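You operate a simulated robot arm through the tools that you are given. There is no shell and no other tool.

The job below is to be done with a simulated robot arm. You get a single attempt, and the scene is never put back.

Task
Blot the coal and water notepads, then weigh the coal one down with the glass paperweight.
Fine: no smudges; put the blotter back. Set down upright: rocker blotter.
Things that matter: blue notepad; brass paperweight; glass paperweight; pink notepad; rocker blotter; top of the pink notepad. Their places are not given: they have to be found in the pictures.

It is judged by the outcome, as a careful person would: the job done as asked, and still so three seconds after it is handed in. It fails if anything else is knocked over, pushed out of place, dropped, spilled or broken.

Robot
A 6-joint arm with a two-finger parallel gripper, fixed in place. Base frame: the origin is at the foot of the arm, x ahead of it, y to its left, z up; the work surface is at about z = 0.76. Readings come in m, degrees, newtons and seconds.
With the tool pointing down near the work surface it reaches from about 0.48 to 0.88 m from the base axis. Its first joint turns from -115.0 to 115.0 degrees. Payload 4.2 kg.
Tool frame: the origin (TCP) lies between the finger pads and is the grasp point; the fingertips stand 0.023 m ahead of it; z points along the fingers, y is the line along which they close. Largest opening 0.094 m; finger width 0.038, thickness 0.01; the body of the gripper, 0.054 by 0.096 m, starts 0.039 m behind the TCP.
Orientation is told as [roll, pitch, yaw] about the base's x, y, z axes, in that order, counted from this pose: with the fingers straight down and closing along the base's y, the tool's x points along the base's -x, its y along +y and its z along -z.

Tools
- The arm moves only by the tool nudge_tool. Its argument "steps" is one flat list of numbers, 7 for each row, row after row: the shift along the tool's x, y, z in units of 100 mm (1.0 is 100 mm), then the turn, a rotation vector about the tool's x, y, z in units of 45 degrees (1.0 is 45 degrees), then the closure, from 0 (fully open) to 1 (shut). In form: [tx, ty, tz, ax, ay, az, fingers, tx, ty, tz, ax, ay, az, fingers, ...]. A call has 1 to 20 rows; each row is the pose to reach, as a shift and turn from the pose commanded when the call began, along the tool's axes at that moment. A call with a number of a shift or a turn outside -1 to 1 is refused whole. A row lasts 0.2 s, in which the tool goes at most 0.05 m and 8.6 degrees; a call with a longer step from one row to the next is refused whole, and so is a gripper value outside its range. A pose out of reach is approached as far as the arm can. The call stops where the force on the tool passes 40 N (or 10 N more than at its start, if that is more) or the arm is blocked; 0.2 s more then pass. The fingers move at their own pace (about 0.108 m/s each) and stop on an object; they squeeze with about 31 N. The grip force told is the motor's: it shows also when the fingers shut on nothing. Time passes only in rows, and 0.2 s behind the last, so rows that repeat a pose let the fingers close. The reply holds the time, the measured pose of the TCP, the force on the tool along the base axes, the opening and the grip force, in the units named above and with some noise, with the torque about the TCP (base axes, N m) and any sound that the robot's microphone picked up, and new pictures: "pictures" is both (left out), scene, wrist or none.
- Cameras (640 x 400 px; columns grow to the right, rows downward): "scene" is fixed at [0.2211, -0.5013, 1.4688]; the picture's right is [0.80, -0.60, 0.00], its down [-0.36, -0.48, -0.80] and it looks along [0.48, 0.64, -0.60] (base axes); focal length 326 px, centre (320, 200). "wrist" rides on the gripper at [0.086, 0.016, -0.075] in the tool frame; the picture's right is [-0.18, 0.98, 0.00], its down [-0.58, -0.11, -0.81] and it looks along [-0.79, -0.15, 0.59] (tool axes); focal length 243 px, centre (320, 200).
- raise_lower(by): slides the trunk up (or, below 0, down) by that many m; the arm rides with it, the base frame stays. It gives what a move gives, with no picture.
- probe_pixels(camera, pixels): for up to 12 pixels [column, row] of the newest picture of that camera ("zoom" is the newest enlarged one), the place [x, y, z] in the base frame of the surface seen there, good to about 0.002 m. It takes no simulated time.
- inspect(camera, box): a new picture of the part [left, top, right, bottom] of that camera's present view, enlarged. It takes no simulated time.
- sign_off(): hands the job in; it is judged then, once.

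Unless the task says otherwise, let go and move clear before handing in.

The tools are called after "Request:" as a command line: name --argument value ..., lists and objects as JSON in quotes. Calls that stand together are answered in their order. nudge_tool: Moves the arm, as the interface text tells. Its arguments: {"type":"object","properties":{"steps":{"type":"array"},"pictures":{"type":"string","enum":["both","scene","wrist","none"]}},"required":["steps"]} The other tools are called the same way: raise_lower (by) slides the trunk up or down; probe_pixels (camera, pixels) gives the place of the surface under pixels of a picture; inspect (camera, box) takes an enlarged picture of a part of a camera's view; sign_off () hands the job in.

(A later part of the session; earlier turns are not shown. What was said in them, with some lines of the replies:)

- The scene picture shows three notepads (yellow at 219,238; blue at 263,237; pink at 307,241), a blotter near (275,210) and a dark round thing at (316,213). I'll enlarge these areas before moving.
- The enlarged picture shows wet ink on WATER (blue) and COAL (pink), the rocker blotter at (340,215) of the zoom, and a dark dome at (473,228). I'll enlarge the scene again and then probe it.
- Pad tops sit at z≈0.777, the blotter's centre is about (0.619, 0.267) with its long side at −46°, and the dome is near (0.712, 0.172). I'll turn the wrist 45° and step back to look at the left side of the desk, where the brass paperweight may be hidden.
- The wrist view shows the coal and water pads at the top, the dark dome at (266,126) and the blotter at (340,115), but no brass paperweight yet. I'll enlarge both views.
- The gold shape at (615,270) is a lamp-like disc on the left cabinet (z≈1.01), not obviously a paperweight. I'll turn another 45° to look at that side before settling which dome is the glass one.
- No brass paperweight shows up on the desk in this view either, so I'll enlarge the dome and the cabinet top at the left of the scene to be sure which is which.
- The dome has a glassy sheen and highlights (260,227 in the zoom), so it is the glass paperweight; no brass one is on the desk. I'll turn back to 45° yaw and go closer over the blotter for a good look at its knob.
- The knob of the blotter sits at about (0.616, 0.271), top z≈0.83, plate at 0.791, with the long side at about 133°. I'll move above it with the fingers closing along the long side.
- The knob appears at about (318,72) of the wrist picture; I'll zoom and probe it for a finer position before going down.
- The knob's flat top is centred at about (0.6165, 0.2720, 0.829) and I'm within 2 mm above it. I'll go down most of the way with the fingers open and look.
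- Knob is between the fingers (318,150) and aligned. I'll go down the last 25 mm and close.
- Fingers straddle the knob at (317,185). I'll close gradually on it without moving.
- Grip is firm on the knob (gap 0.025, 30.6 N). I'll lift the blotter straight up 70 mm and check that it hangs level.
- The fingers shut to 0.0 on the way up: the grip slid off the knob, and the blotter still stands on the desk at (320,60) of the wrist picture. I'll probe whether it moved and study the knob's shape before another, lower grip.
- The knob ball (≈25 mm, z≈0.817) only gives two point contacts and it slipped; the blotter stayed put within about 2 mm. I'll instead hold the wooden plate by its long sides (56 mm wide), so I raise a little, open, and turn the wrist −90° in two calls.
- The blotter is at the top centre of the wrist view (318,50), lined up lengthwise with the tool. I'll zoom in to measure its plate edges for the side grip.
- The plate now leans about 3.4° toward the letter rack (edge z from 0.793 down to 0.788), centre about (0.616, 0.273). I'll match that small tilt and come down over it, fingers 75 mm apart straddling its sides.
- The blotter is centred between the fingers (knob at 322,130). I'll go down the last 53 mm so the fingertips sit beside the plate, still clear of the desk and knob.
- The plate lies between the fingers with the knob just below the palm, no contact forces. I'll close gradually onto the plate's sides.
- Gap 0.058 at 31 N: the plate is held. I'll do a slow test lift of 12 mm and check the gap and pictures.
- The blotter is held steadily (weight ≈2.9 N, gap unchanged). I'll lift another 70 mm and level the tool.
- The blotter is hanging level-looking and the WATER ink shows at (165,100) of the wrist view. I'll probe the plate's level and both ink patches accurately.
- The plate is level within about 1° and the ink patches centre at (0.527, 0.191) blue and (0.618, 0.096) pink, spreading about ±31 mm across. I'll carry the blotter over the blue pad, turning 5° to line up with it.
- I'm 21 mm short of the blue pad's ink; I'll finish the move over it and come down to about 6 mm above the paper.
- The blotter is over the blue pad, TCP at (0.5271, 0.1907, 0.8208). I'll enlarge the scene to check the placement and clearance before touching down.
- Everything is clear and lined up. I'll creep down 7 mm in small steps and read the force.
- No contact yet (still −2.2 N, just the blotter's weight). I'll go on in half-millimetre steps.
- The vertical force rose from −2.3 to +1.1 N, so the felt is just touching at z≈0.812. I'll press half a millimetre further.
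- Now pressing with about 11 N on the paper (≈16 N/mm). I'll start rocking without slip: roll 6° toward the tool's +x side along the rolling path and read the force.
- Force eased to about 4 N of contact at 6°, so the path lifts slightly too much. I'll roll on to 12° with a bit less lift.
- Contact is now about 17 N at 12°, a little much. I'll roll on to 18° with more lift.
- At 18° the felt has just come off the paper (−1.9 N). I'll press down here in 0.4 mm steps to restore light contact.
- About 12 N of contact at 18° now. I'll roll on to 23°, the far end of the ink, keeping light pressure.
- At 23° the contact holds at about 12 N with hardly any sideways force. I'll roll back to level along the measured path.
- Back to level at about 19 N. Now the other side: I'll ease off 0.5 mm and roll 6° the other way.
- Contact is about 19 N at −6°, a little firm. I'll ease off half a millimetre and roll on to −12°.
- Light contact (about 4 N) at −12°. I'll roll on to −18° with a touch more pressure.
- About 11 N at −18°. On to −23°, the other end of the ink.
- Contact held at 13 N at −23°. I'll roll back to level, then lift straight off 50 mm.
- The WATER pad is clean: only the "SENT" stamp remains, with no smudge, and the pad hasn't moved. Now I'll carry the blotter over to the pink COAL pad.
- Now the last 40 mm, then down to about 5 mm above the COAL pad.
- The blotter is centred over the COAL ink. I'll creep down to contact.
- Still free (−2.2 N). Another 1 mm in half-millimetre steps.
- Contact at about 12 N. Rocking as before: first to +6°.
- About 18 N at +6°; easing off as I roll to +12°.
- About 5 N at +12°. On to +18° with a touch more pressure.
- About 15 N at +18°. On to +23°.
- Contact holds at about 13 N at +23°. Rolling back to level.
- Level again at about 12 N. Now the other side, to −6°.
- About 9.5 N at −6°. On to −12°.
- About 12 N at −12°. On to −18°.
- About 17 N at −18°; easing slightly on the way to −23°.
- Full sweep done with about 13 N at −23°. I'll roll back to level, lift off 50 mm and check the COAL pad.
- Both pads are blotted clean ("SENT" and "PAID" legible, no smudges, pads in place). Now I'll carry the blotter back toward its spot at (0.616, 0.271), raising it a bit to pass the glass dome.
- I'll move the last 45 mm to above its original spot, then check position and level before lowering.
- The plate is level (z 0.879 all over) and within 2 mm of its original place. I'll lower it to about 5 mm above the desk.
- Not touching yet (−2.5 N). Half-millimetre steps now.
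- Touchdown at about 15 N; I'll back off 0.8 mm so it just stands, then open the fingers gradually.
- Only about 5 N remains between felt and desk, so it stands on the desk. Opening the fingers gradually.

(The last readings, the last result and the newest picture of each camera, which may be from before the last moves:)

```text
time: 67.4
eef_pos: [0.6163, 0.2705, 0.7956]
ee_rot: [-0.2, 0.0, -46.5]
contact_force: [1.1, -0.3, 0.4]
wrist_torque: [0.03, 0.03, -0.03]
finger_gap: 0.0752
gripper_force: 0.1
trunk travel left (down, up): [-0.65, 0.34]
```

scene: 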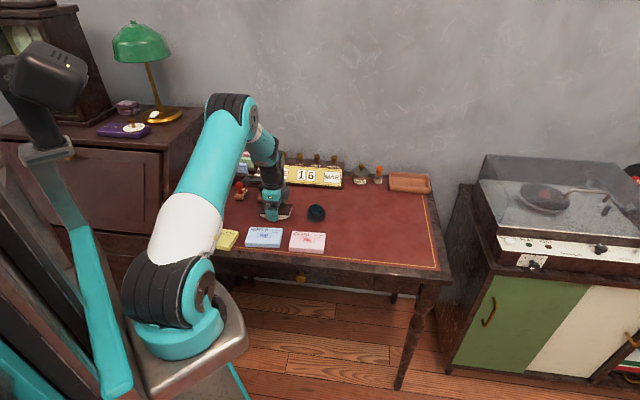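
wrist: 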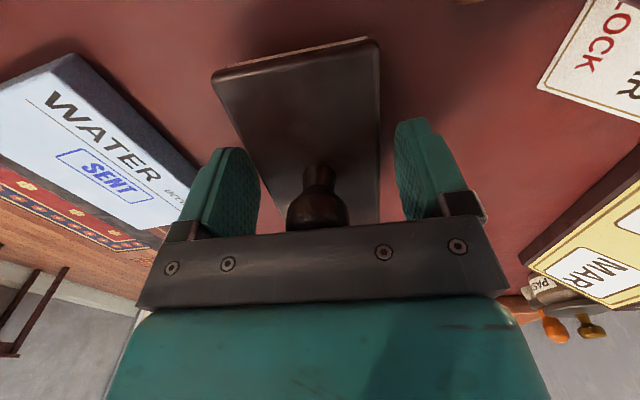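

The fingers are clear of the plate and the blotter stands. I'll rise straight up 100 mm and look at it.

Request:
nudge_tool --steps '[0, 0, -0.1, 0, 0, 0, 0.2, 0, 0, -0.25, 0, 0, 0, 0.2, 0, 0, -0.45, 0, 0, 0, 0.2, 0, 0, -0.7, 0, 0, 0, 0.2, 0, 0, -1.0, 0, 0, 0, 0.2, 0, 0, -1.0, 0, 0, 0, 0.2]' --pictures "both"

Request:
inspect --camera "scene" --box '[245, 180, 335, 236]'

```text
time: 68.8
eef_pos: [0.6159, 0.271, 0.8941]
ee_rot: [-0.1, 0.0, -46.5]
contact_force: [0.0, 0.0, -0.3]
wrist_torque: [-0.01, -0.05, -0.03]
finger_gap: 0.0751
gripper_force: 0.1
trunk travel left (down, up): [-0.65, 0.34]
```

scene: 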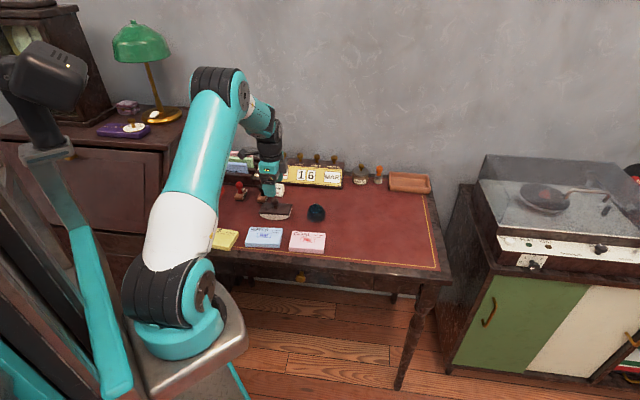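
wrist: 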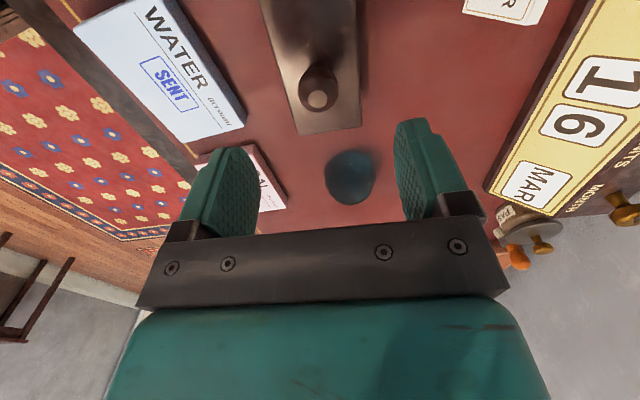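

```text
7.11 times, centred on (290, 208) of scene
```

zoom: 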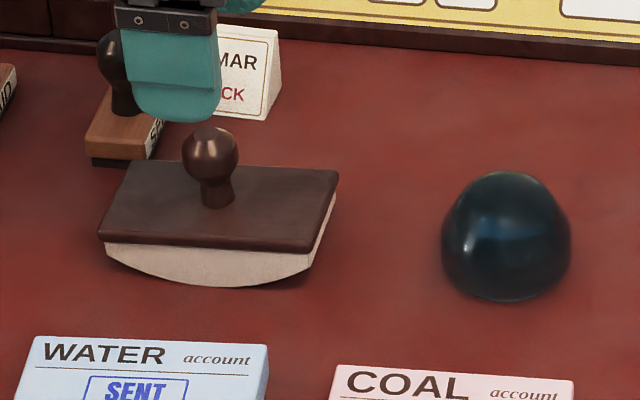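

Request:
probe_pixels --camera "zoom" --pixels '[[128, 168], [335, 178], [306, 242], [105, 232], [210, 133], [210, 160], [120, 262], [195, 285], [300, 272], [220, 170], [280, 200], [150, 230]]'

Request:
inspect --camera "wrist" --box '[240, 0, 400, 140]'

```text
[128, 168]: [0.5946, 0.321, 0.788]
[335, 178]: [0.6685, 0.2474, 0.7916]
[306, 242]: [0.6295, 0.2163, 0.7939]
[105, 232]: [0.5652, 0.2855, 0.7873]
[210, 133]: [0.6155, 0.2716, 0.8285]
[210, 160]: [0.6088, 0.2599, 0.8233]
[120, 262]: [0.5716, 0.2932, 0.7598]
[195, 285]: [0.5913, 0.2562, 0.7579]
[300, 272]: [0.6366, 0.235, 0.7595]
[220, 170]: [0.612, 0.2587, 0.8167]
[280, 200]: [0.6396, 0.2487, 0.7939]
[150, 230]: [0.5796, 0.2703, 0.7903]
```

```text
2.86 times, centred on (320, 70) of wrist
```

zoom: 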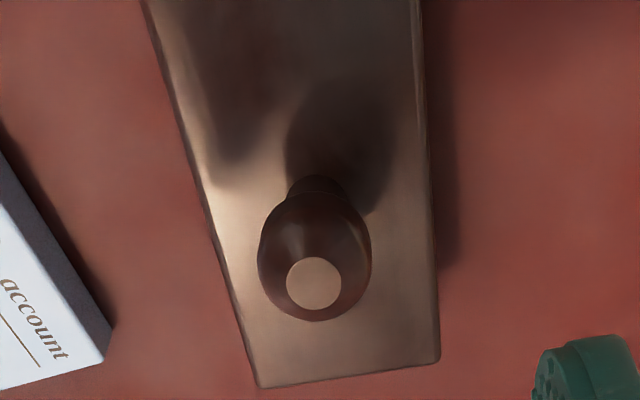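

The blotter is back upright at its original place (same small 3° rest lean it had settled into, centre within about 4 mm). Next is the glass paperweight; I'll enlarge it in the wrist view to measure it.

Request:
inspect --camera "wrist" --box '[290, 130, 410, 220]'

```text
4.44 times, centred on (350, 175) of wrist
```

zoom: 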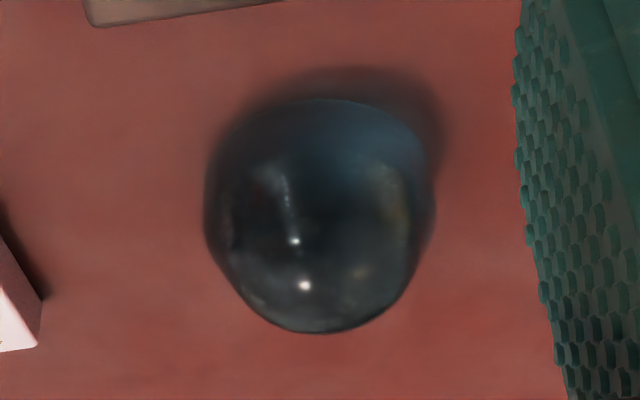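

Request:
probe_pixels --camera "zoom" --pixels '[[320, 105], [320, 140], [320, 180], [320, 220], [320, 260], [320, 300], [320, 326], [212, 200], [430, 200], [225, 250], [415, 260], [320, 85]]'

```text
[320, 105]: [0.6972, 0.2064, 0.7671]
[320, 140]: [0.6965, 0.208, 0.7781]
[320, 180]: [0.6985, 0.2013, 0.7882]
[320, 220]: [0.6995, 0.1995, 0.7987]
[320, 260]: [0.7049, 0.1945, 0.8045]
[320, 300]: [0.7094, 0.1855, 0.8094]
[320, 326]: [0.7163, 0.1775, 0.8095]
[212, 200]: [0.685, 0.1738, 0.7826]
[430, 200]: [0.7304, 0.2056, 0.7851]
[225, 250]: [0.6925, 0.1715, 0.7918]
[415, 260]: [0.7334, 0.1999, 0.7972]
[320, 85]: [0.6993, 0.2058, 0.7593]
```

The dome's centre works out near (0.715, 0.180), diameter about 62 mm, top z≈0.81. I'll open fully and move above it.

Request:
nudge_tool --steps '[-0.2, 0.015, 0, 0, 0, 0, 0, -0.4, 0.03, 0, 0, 0, 0, 0, -0.6, 0.045, 0, 0, 0, 0, 0, -0.8, 0.055, 0, 0, 0, 0, 0, -1.0, 0.07, 0, 0, 0, 0, 0, -1.0, 0.07, 0, 0, 0, 0, 0]' --pictures "none"

Request:
nudge_tool --steps '[-0.17, 0.01, 0, 0, 0, 0, 0, -0.34, 0.022, 0, 0, 0, 0, 0, -0.34, 0.022, 0, 0, 0, 0, 0]' --pictures "both"

```text
time: 70.2
eef_pos: [0.6903, 0.2024, 0.8937]
ee_rot: [0.0, 0.0, -46.4]
contact_force: [-0.4, 0.0, 0.5]
wrist_torque: [-0.04, 0.0, -0.01]
finger_gap: 0.0944
gripper_force: 0.0
trunk travel left (down, up): [-0.65, 0.34]
```

```text
time: 71.0
eef_pos: [0.7152, 0.1806, 0.8938]
ee_rot: [0.0, -0.1, -46.4]
contact_force: [-0.1, 0.4, -0.2]
wrist_torque: [0.02, 0.02, -0.01]
finger_gap: 0.094
gripper_force: 0.1
trunk travel left (down, up): [-0.65, 0.34]
```

scene: 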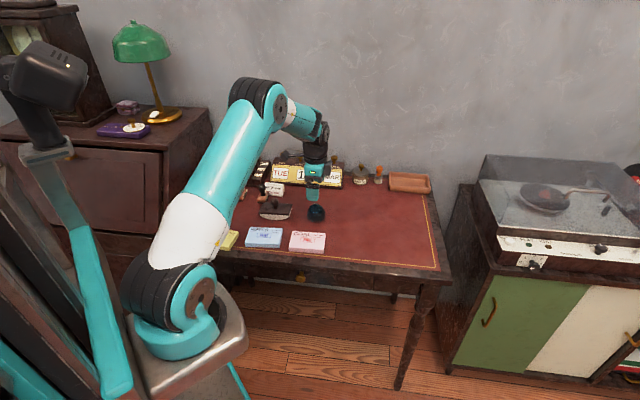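
wrist: 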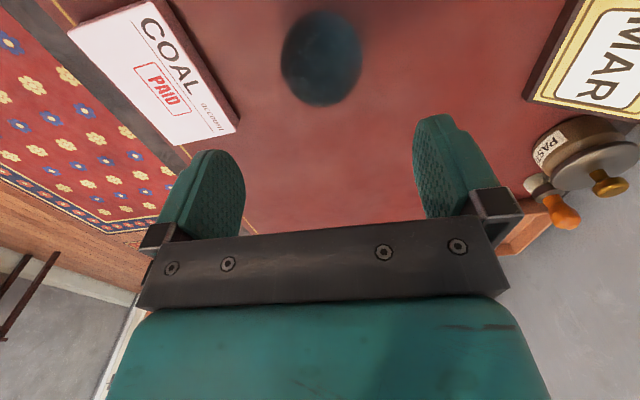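

Request:
inspect --camera "wrist" --box '[250, 0, 390, 120]'

```text
3.33 times, centred on (320, 60) of wrist
```

zoom: 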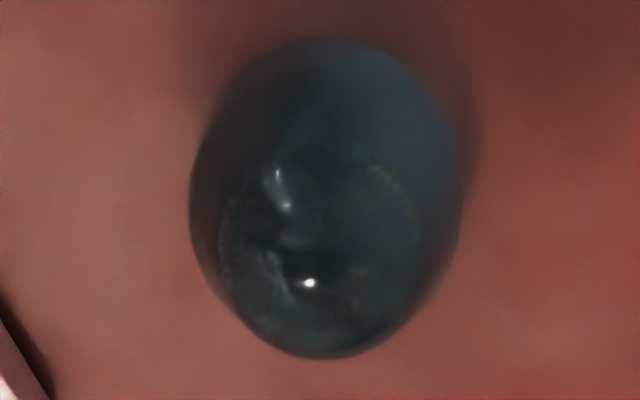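

Request:
probe_pixels --camera "zoom" --pixels '[[197, 200], [455, 200], [205, 260], [450, 250], [330, 50], [330, 100], [330, 150], [330, 200], [330, 250], [330, 300], [330, 350], [260, 80]]'

Request:
inspect --camera "scene" --box '[290, 170, 345, 230]'

```text
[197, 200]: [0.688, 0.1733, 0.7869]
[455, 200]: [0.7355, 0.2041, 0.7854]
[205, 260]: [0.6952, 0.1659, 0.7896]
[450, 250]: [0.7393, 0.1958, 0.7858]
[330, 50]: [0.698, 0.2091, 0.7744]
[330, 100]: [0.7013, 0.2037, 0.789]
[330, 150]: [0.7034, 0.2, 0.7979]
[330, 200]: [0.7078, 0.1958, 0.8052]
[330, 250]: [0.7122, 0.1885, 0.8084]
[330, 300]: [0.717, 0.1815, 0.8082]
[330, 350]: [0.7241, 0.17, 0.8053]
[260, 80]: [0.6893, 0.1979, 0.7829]
```

```text
6.67 times, centred on (318, 200) of scene
```

zoom: 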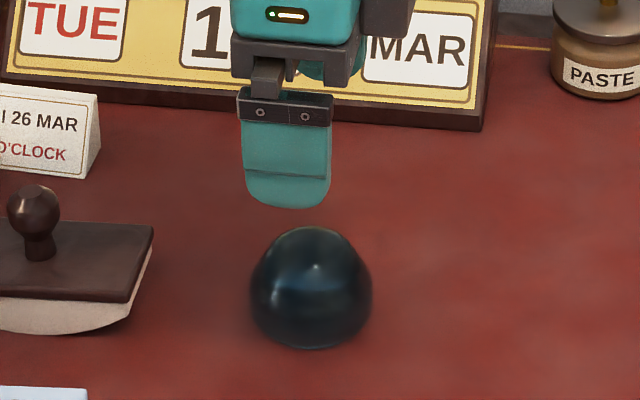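

The fit gives a round dome of radius ≈31 mm centred at about (0.716, 0.181), widest at z≈0.777. I'll shift 2 mm and go down around it with fingers fully open.

Request:
nudge_tool --steps '[-0.005, 0.018, 0.2, 0, 0, 0, 0, -0.005, 0.018, 0.4, 0, 0, 0, 0, -0.005, 0.018, 0.6, 0, 0, 0, 0, -0.005, 0.018, 0.7, 0, 0, 0, 0, -0.005, 0.018, 0.7, 0, 0, 0, 0]' --pictures "both"

```text
time: 72.2
eef_pos: [0.7158, 0.1803, 0.8256]
ee_rot: [0.0, 0.0, -46.5]
contact_force: [-0.2, -0.1, -0.3]
wrist_torque: [-0.04, -0.01, 0.01]
finger_gap: 0.0937
gripper_force: 0.1
trunk travel left (down, up): [-0.65, 0.34]
```

scene: 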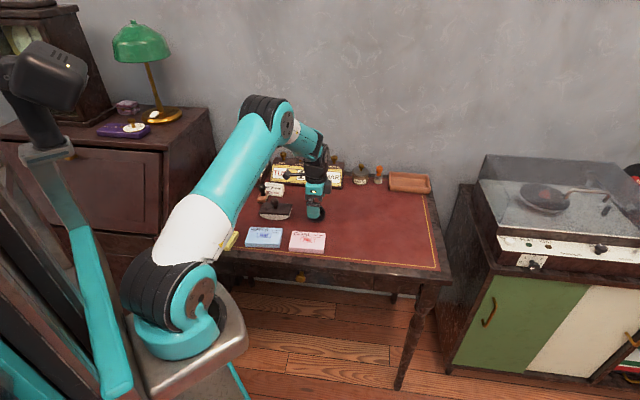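
wrist: 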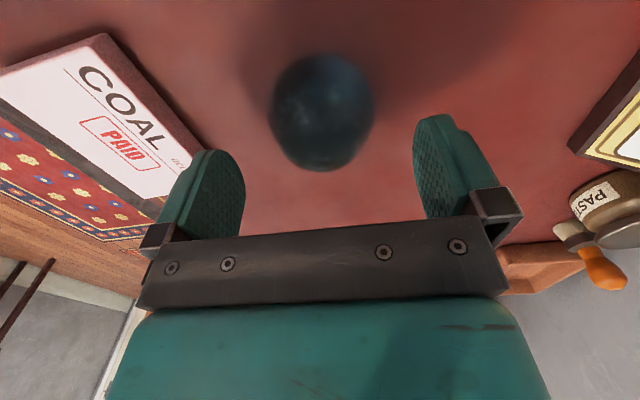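

The dome is centred between the fingers (column 322). Going down 37 mm so the tips stop about 4 mm above the desk.

Request:
nudge_tool --steps '[0, 0, 0.15, 0, 0, 0, 0, 0, 0, 0.28, 0, 0, 0, 0, 0, 0, 0.37, 0, 0, 0, 0, 0, 0, 0.37, 0, 0, 0, 0]' --pictures "both"

Request:
inspect --camera "scene" --box '[275, 175, 365, 240]'

```text
time: 73.2
eef_pos: [0.7167, 0.1808, 0.7878]
ee_rot: [0.0, 0.0, -46.6]
contact_force: [-0.1, -0.6, -0.2]
wrist_torque: [-0.02, -0.03, 0.01]
finger_gap: 0.0942
gripper_force: 0.0
trunk travel left (down, up): [-0.65, 0.34]
```

scene: 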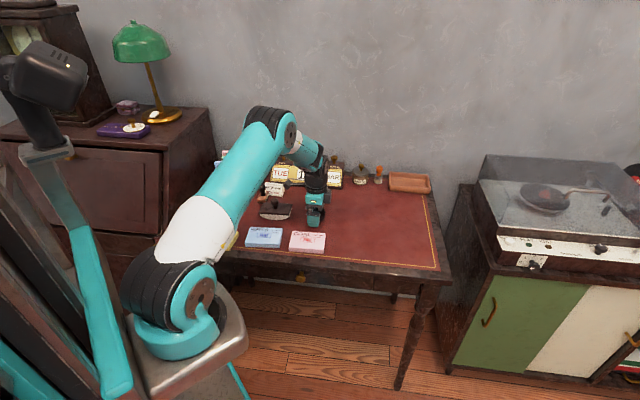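
wrist: 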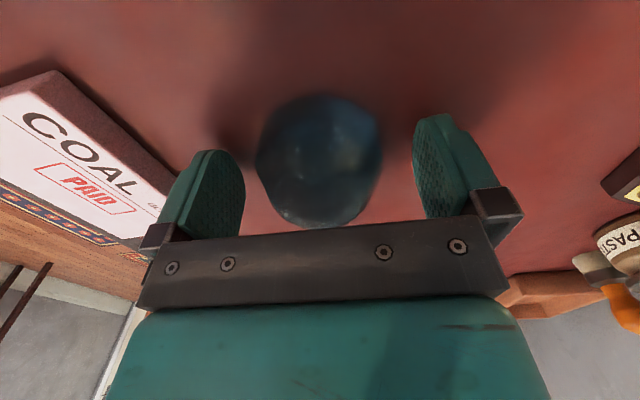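

```text
6.15 times, centred on (320, 208) of scene
```

zoom: 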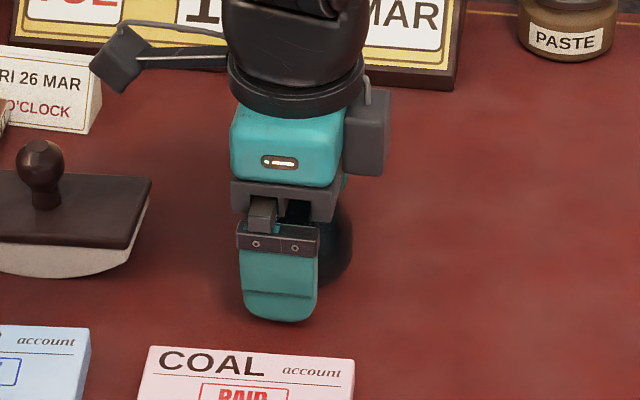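

Everything is clear and the dome is centred between the fingers. Closing gradually.

Request:
nudge_tool --steps '[0, 0, 0, 0, 0, 0, 0.1, 0, 0, 0, 0, 0, 0, 0.2, 0, 0, 0, 0, 0, 0, 0.26, 0, 0, 0, 0, 0, 0, 0.3, 0, 0, 0, 0, 0, 0, 0.33, 0, 0, 0, 0, 0, 0, 0.36, 0, 0, 0, 0, 0, 0, 0.45, 0, 0, 0, 0, 0, 0, 1.0, 0, 0, 0, 0, 0, 0, 1.0]' --pictures "both"

```text
time: 75.2
eef_pos: [0.718, 0.1812, 0.7882]
ee_rot: [0.0, 0.0, -46.5]
contact_force: [-0.2, -0.4, 0.3]
wrist_torque: [-0.03, 0.01, -0.03]
finger_gap: 0.061
gripper_force: 31.1
trunk travel left (down, up): [-0.65, 0.34]
```

scene: 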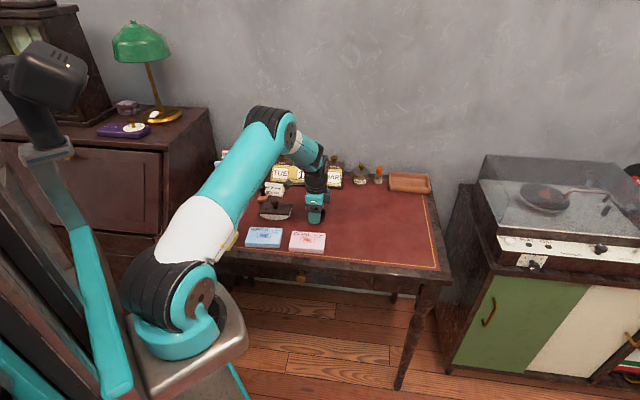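
wrist: 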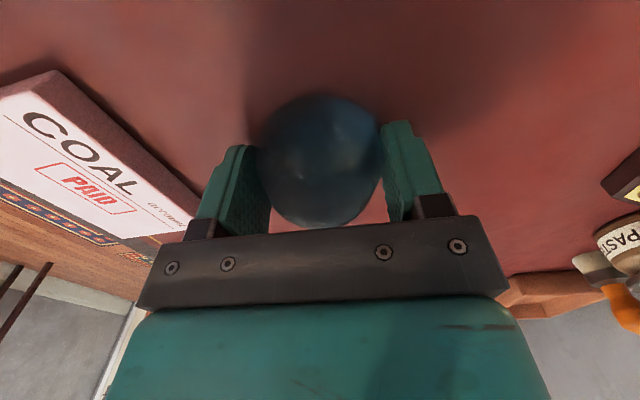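

Gripped at 61 mm, 31 N. Slow test lift of 4 mm to see whether it holds.

Request:
nudge_tool --steps '[0, 0, -0.01, 0, 0, 0, 1, 0, 0, -0.02, 0, 0, 0, 1, 0, 0, -0.03, 0, 0, 0, 1, 0, 0, -0.04, 0, 0, 0, 1, 0, 0, -0.04, 0, 0, 0, 1]' --pictures "both"

```text
time: 76.4
eef_pos: [0.7172, 0.1805, 0.7929]
ee_rot: [-0.1, 0.1, -46.5]
contact_force: [0.8, -0.3, -3.6]
wrist_torque: [0.04, 0.0, 0.02]
finger_gap: 0.0608
gripper_force: 31.2
trunk travel left (down, up): [-0.65, 0.34]
```

scene: 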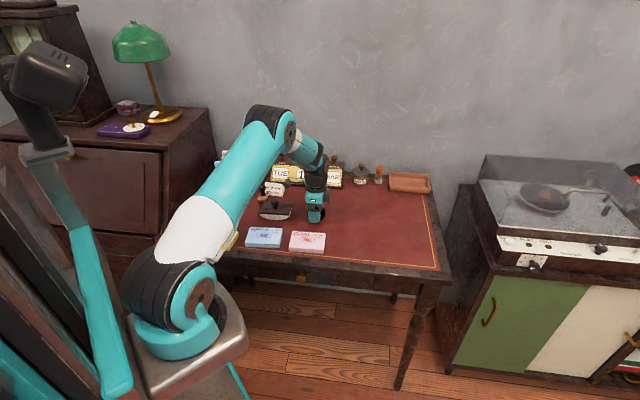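
wrist: 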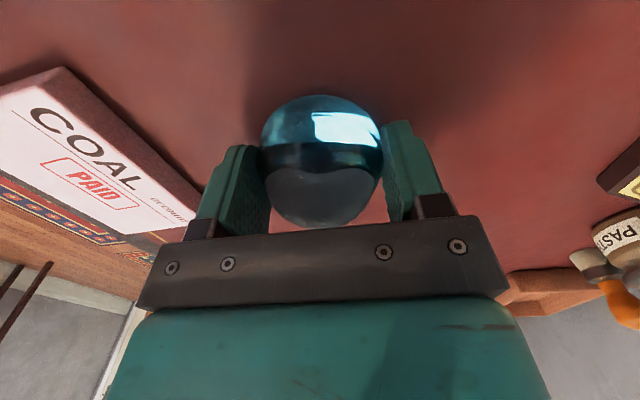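

It is off the desk (−3.6 N) and clearly glass (bright reflections at 345,130); no slip. I'll lift slowly another 15 mm and check the hold again.

Request:
nudge_tool --steps '[0, 0, -0.02, 0, 0, 0, 1, 0, 0, -0.04, 0, 0, 0, 1, 0, 0, -0.06, 0, 0, 0, 1, 0, 0, -0.09, 0, 0, 0, 1, 0, 0, -0.12, 0, 0, 0, 1, 0, 0, -0.15, 0, 0, 0, 1, 0, 0, -0.15, 0, 0, 0, 1, 0, 0, -0.15, 0, 0, 0, 1]' --pictures "both"

Request:
inspect --camera "wrist" --box '[190, 70, 470, 245]'

```text
time: 78.2
eef_pos: [0.7169, 0.1812, 0.8077]
ee_rot: [0.1, -0.1, -46.4]
contact_force: [0.3, 0.6, -2.4]
wrist_torque: [0.0, 0.02, -0.01]
finger_gap: 0.0605
gripper_force: 30.9
trunk travel left (down, up): [-0.65, 0.34]
```

scene: 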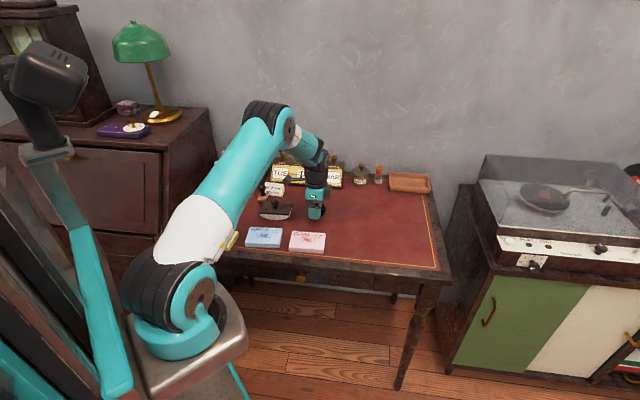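
wrist: 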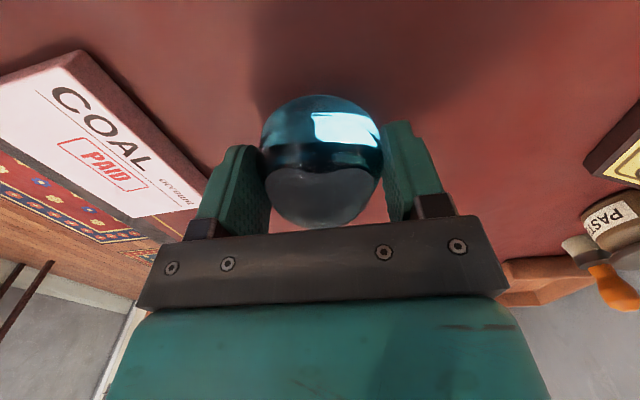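

```text
2.29 times, centred on (330, 158) of wrist
```

zoom: 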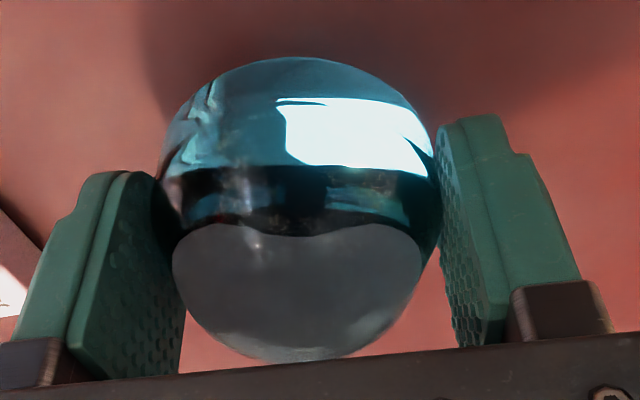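

The dome hasn't moved in the grip between the two pictures (same place at 320,160). I'll lift 25 mm more and carry it gently toward the COAL pad.

Request:
nudge_tool --steps '[0, 0, -0.05, 0, 0, 0, 1, 0, 0, -0.12, 0, 0, 0, 1, 0, 0, -0.2, 0, 0, 0, 1, 0, 0, -0.25, 0, 0, 0, 1, 0, -0.03, -0.27, 0, 0, 0, 1, 0, -0.09, -0.27, 0, 0, -0.01, 1, 0, -0.17, -0.27, 0, 0, -0.02, 1, 0, -0.26, -0.27, 0, 0, -0.03, 1, 0, -0.36, -0.27, 0, 0, -0.04, 1, 0, -0.46, -0.27, 0, 0, -0.05, 1, 0, -0.56, -0.27, 0, 0, -0.06, 1, 0, -0.66, -0.27, 0, 0, -0.07, 1, 0, -0.76, -0.27, 0, 0, -0.08, 1, 0, -0.84, -0.27, 0, 0, -0.09, 1, 0, -0.9, -0.27, 0, 0, -0.09, 1, 0, -0.93, -0.27, 0, 0, -0.09, 1, 0, -0.93, -0.27, 0, 0, -0.09, 1]' --pictures "both"

Request:
inspect --camera "scene" --box '[260, 190, 360, 260]'

```text
time: 81.8
eef_pos: [0.6492, 0.1169, 0.8341]
ee_rot: [0.0, 0.0, -42.3]
contact_force: [0.1, 0.9, -2.7]
wrist_torque: [-0.02, 0.05, 0.01]
finger_gap: 0.0608
gripper_force: 30.8
trunk travel left (down, up): [-0.65, 0.34]
```

scene: 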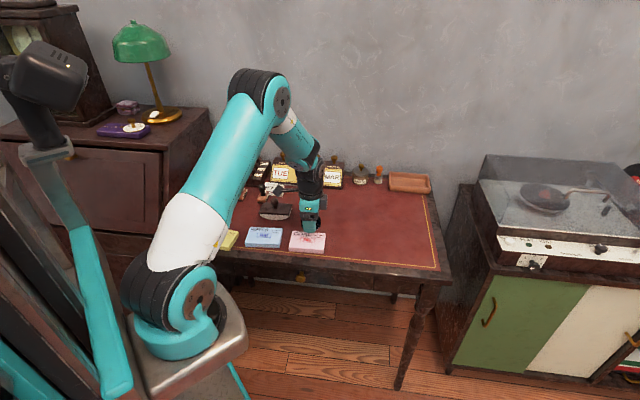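
wrist: 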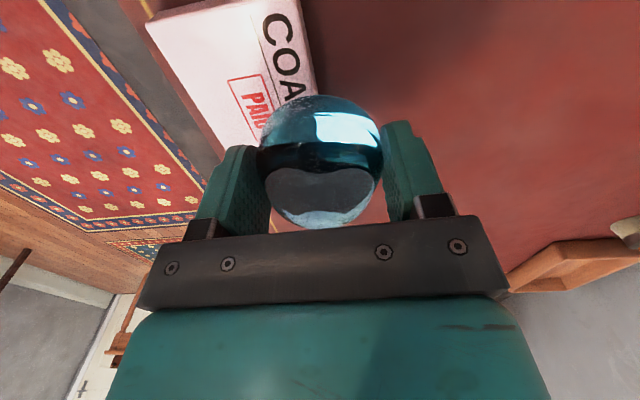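

```text
5.71 times, centred on (310, 225) of scene
```

zoom: 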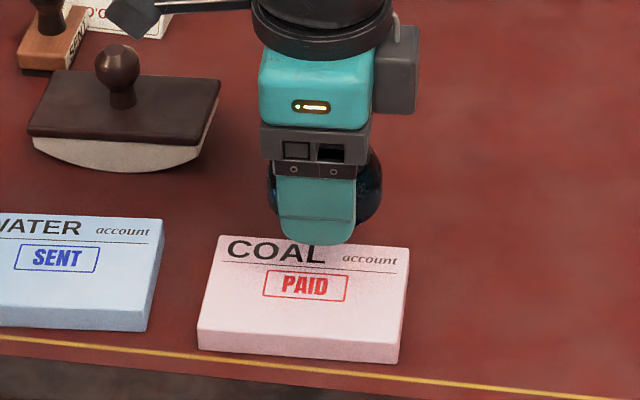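

Request:
probe_pixels --camera "zoom" --pixels '[[226, 240], [404, 254], [396, 340], [204, 325], [305, 286], [268, 270], [346, 277], [341, 300], [264, 294]]'

```text
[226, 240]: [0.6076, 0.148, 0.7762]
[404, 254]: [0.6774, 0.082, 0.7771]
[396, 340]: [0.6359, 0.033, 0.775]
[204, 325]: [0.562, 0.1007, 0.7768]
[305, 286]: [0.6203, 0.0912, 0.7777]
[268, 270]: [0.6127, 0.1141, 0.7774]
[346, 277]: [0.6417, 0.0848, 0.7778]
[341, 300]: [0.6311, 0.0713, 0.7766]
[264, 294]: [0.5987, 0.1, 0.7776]
```

The pad hasn't moved (centre ≈(0.6207, 0.091)). I'll move the last 38 mm to its centre and lower to about 5 mm above it.

Request:
nudge_tool --steps '[0.008, -0.06, 0, 0, 0, 0, 1, 0.016, -0.14, 0, 0, 0, 0, 1, 0.025, -0.23, 0, 0, 0, 0, 1, 0.034, -0.31, 0, 0, 0, 0, 1, 0.039, -0.36, 0, 0, 0, 0, 1, 0.039, -0.383, 0, 0, 0, 0, 1, 0.039, -0.383, 0.06, 0, 0, 0, 1, 0.039, -0.383, 0.13, 0, 0, 0, 1, 0.039, -0.383, 0.2, 0, 0, 0, 1, 0.039, -0.383, 0.24, 0, 0, 0, 1, 0.039, -0.383, 0.24, 0, 0, 0, 1]' --pictures "both"

Request:
inspect --camera "scene" --box '[260, 195, 350, 260]'

```text
time: 84.2
eef_pos: [0.6218, 0.0905, 0.8099]
ee_rot: [0.0, 0.1, -42.4]
contact_force: [0.2, 0.0, -3.4]
wrist_torque: [-0.01, 0.03, -0.03]
finger_gap: 0.0607
gripper_force: 31.0
trunk travel left (down, up): [-0.65, 0.34]
```

scene: 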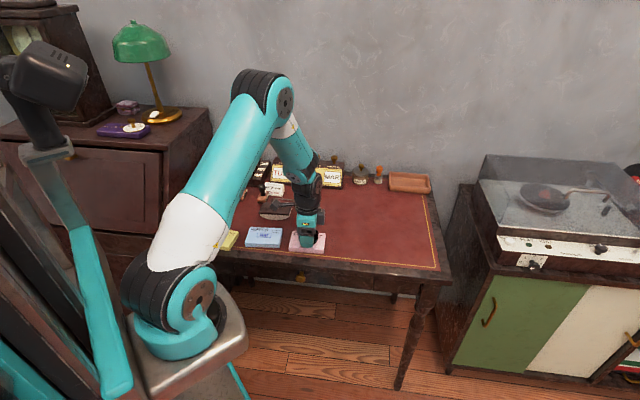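
wrist: 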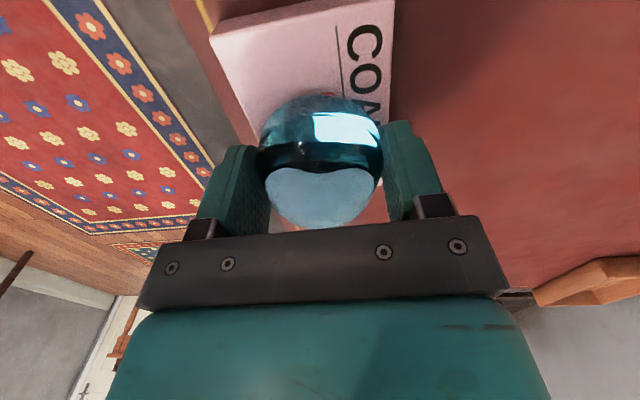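

```text
6.15 times, centred on (305, 228) of scene
```

zoom: 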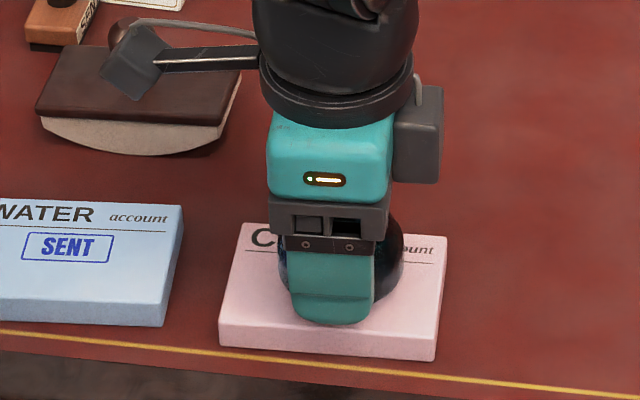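

The dome is over the middle of the COAL pad, about 5 mm up. Creeping down.

Request:
nudge_tool --steps '[0, 0, 0.015, 0, 0, 0, 1, 0, 0, 0.03, 0, 0, 0, 1, 0, 0, 0.038, 0, 0, 0, 1, 0, 0, 0.043, 0, 0, 0, 1, 0, 0, 0.043, 0, 0, 0, 1]' --pictures "none"

```text
time: 85.4
eef_pos: [0.6198, 0.0908, 0.8056]
ee_rot: [0.2, 0.0, -42.4]
contact_force: [-1.2, -2.2, 9.1]
wrist_torque: [-0.06, 0.08, 0.01]
finger_gap: 0.0611
gripper_force: 31.1
trunk travel left (down, up): [-0.65, 0.34]
```

Touchdown: force +9 N. I'll back off half a millimetre and then open gradually.

Request:
nudge_tool --steps '[0, 0, -0.005, 0, 0, 0, 1, 0, 0, -0.005, 0, 0, 0, 1]' --pictures "none"

```text
time: 86.0
eef_pos: [0.6209, 0.0903, 0.8062]
ee_rot: [0.1, 0.0, -42.4]
contact_force: [1.0, -0.7, 6.7]
wrist_torque: [-0.05, 0.02, -0.06]
finger_gap: 0.0608
gripper_force: 30.4
trunk travel left (down, up): [-0.65, 0.34]
```

Request:
nudge_tool --steps '[0, 0, -0.003, 0, 0, 0, 1, 0, 0, -0.003, 0, 0, 0, 0.36, 0, 0, -0.003, 0, 0, 0, 0.35, 0, 0, -0.003, 0, 0, 0, 0.33, 0, 0, -0.003, 0, 0, 0, 0.31, 0, 0, -0.003, 0, 0, 0, 0.28, 0, 0, -0.003, 0, 0, 0, 0.22, 0, 0, -0.003, 0, 0, 0, 0.15, 0, 0, -0.003, 0, 0, 0, 0.05, 0, 0, -0.003, 0, 0, 0, 0.0, 0, 0, -0.003, 0, 0, 0, 0.0]' --pictures "both"

Request:
inspect --camera "scene" --box '[260, 195, 350, 260]'

```text
time: 88.4
eef_pos: [0.6206, 0.0918, 0.808]
ee_rot: [-0.1, -0.1, -42.4]
contact_force: [0.7, 0.3, 0.3]
wrist_torque: [0.0, 0.0, -0.01]
finger_gap: 0.0942
gripper_force: 0.1
trunk travel left (down, up): [-0.65, 0.34]
```

scene: 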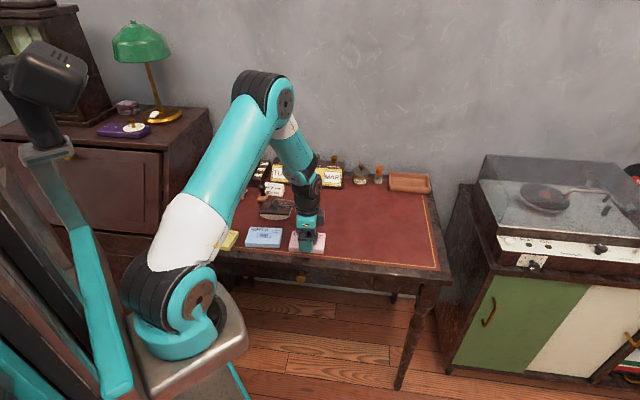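
wrist: 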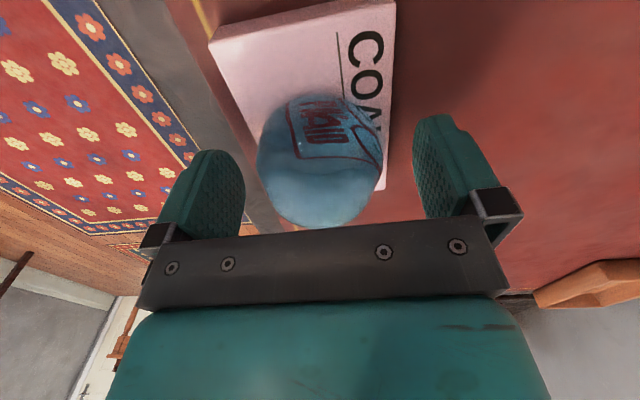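

```text
6.15 times, centred on (305, 228) of scene
```

zoom: 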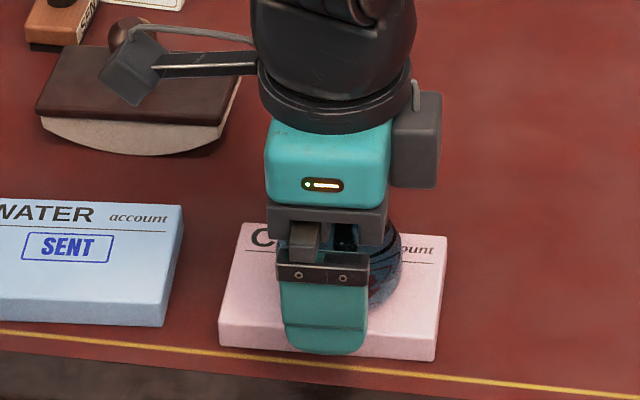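

The dome now stands on the COAL pad, with the stamp seen through the glass, and the fingers are open clear of it. I'll rise straight up 100 mm and look.

Request:
nudge_tool --steps '[0, 0, -0.06, 0, 0, 0, 0, 0, 0, -0.2, 0, 0, 0, 0, 0, 0, -0.4, 0, 0, 0, 0, 0, 0, -0.6, 0, 0, 0, 0, 0, 0, -0.8, 0, 0, 0, 0, 0, 0, -1.0, 0, 0, 0, 0, 0, 0, -1.0, 0, 0, 0, 0]' --pictures "both"

Request:
inspect --camera "scene" --box '[230, 170, 370, 265]'

```text
time: 90.0
eef_pos: [0.6199, 0.0917, 0.9068]
ee_rot: [0.1, 0.0, -42.4]
contact_force: [0.7, 0.2, -0.4]
wrist_torque: [0.0, 0.01, 0.01]
finger_gap: 0.094
gripper_force: 0.1
trunk travel left (down, up): [-0.65, 0.34]
```

scene: 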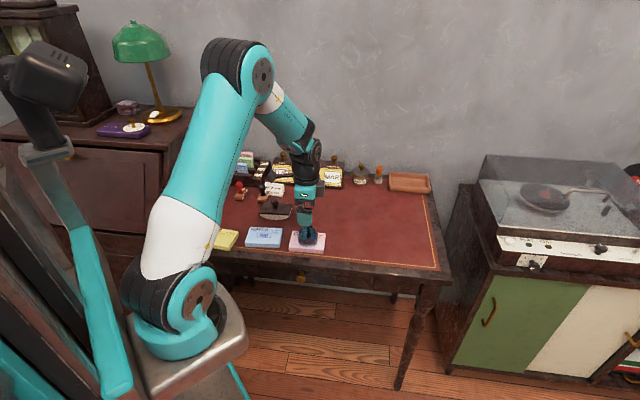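
wrist: 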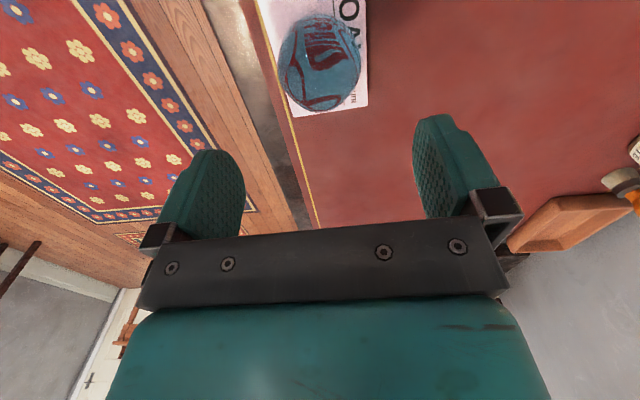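

```text
4.21 times, centred on (300, 218) of scene
```

zoom: 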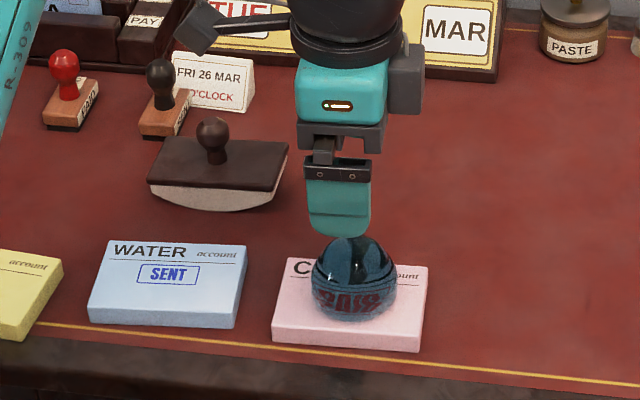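

The glass paperweight sits in the middle of the COAL pad and all else is in place. I'll move the arm further up and take a last close look at the blotter and pads.

Request:
nudge_tool --steps '[0, 0, -0.3, 0, 0, 0, 0, 0, 0, -0.6, 0, 0, 0, 0, 0, 0, -0.9, 0, 0, 0, 0, 0, 0, -1.0, 0, 0, 0, 0, 0, 0, -1.0, 0, 0, 0, 0]' --pictures "both"

Request:
inspect --camera "scene" --box '[250, 180, 340, 236]'

```text
time: 91.2
eef_pos: [0.6226, 0.0923, 1.0075]
ee_rot: [0.0, 0.0, -42.4]
contact_force: [-0.3, -1.2, -1.0]
wrist_torque: [0.0, -0.01, 0.01]
finger_gap: 0.0937
gripper_force: 0.0
trunk travel left (down, up): [-0.65, 0.34]
```

scene: 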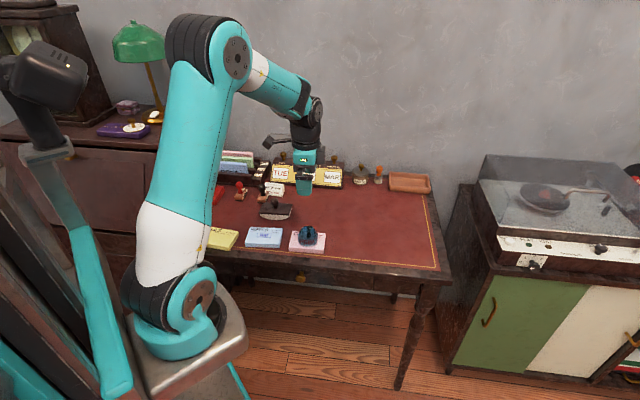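
wrist: 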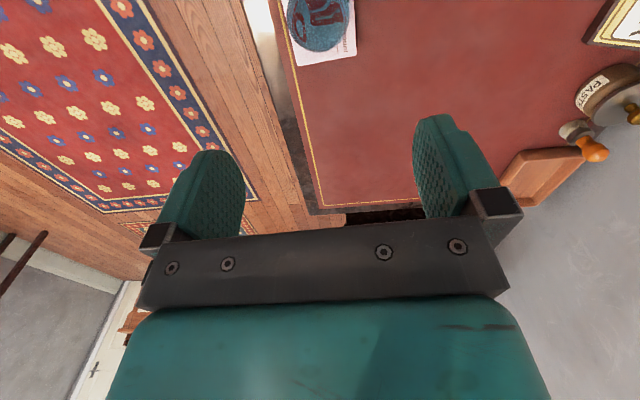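

```text
7.11 times, centred on (295, 208) of scene
```

zoom: 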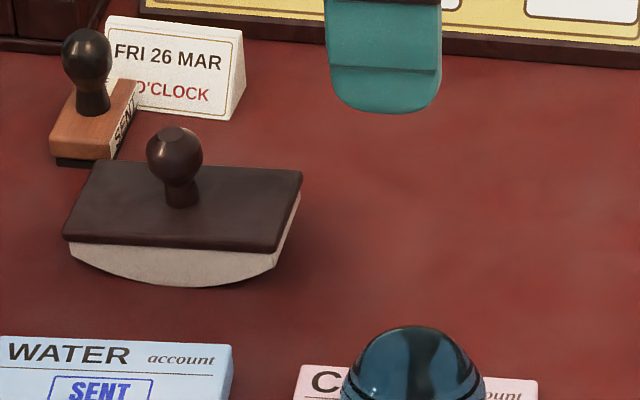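

Request:
probe_pixels --camera "zoom" --pixels '[[95, 168], [296, 178], [268, 243], [70, 234], [175, 132], [160, 285], [85, 262], [255, 268]]'

Request:
inspect --camera "scene" --box '[190, 215, 340, 265]'

```text
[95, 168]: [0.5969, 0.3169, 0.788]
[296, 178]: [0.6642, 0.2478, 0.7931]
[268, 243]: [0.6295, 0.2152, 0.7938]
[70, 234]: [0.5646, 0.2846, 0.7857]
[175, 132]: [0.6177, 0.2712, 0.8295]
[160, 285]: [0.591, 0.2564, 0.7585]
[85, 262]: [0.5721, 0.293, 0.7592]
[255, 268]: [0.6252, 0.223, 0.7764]
```

```text
4.27 times, centred on (265, 240) of scene
```

zoom: 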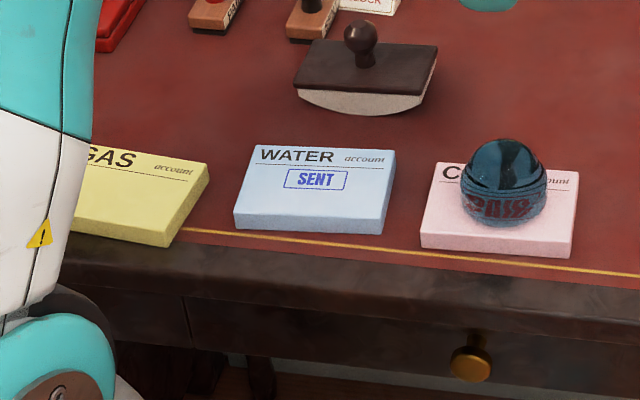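

Final check: the WATER pad is clean, and the glass paperweight stands on the clean COAL pad. The blotter is upright within about 4 mm of its place with a steady 3–4° lean, and the open gripper is clear above. Handing in.

Request:
sign_off

```text
The job is handed in.
```

I blotted both the water and coal notepads. The glass paperweight now sits in the middle of the coal one. The last pictures show no smudges: "SENT" is clear on the water pad, and "PAID" was clean on the coal pad before the paperweight covered it.

- **Blotter:** it is back upright within about 4 mm of where it started. It rests with a steady lean of 3–4°, where it had stood level before.
- **How I held it:** my first grip, on the knob, slipped off as I lifted. The blotter stayed on the desk and only rocked a little. I then held it by the sides of its wooden plate, and that grip held for both pads.
- **Brass paperweight:** I never found it in the pictures. The dome on the desk was clearly glass once lifted, so that is the one I used.

In the final pictures the notepads are where they started and nothing else looks disturbed.
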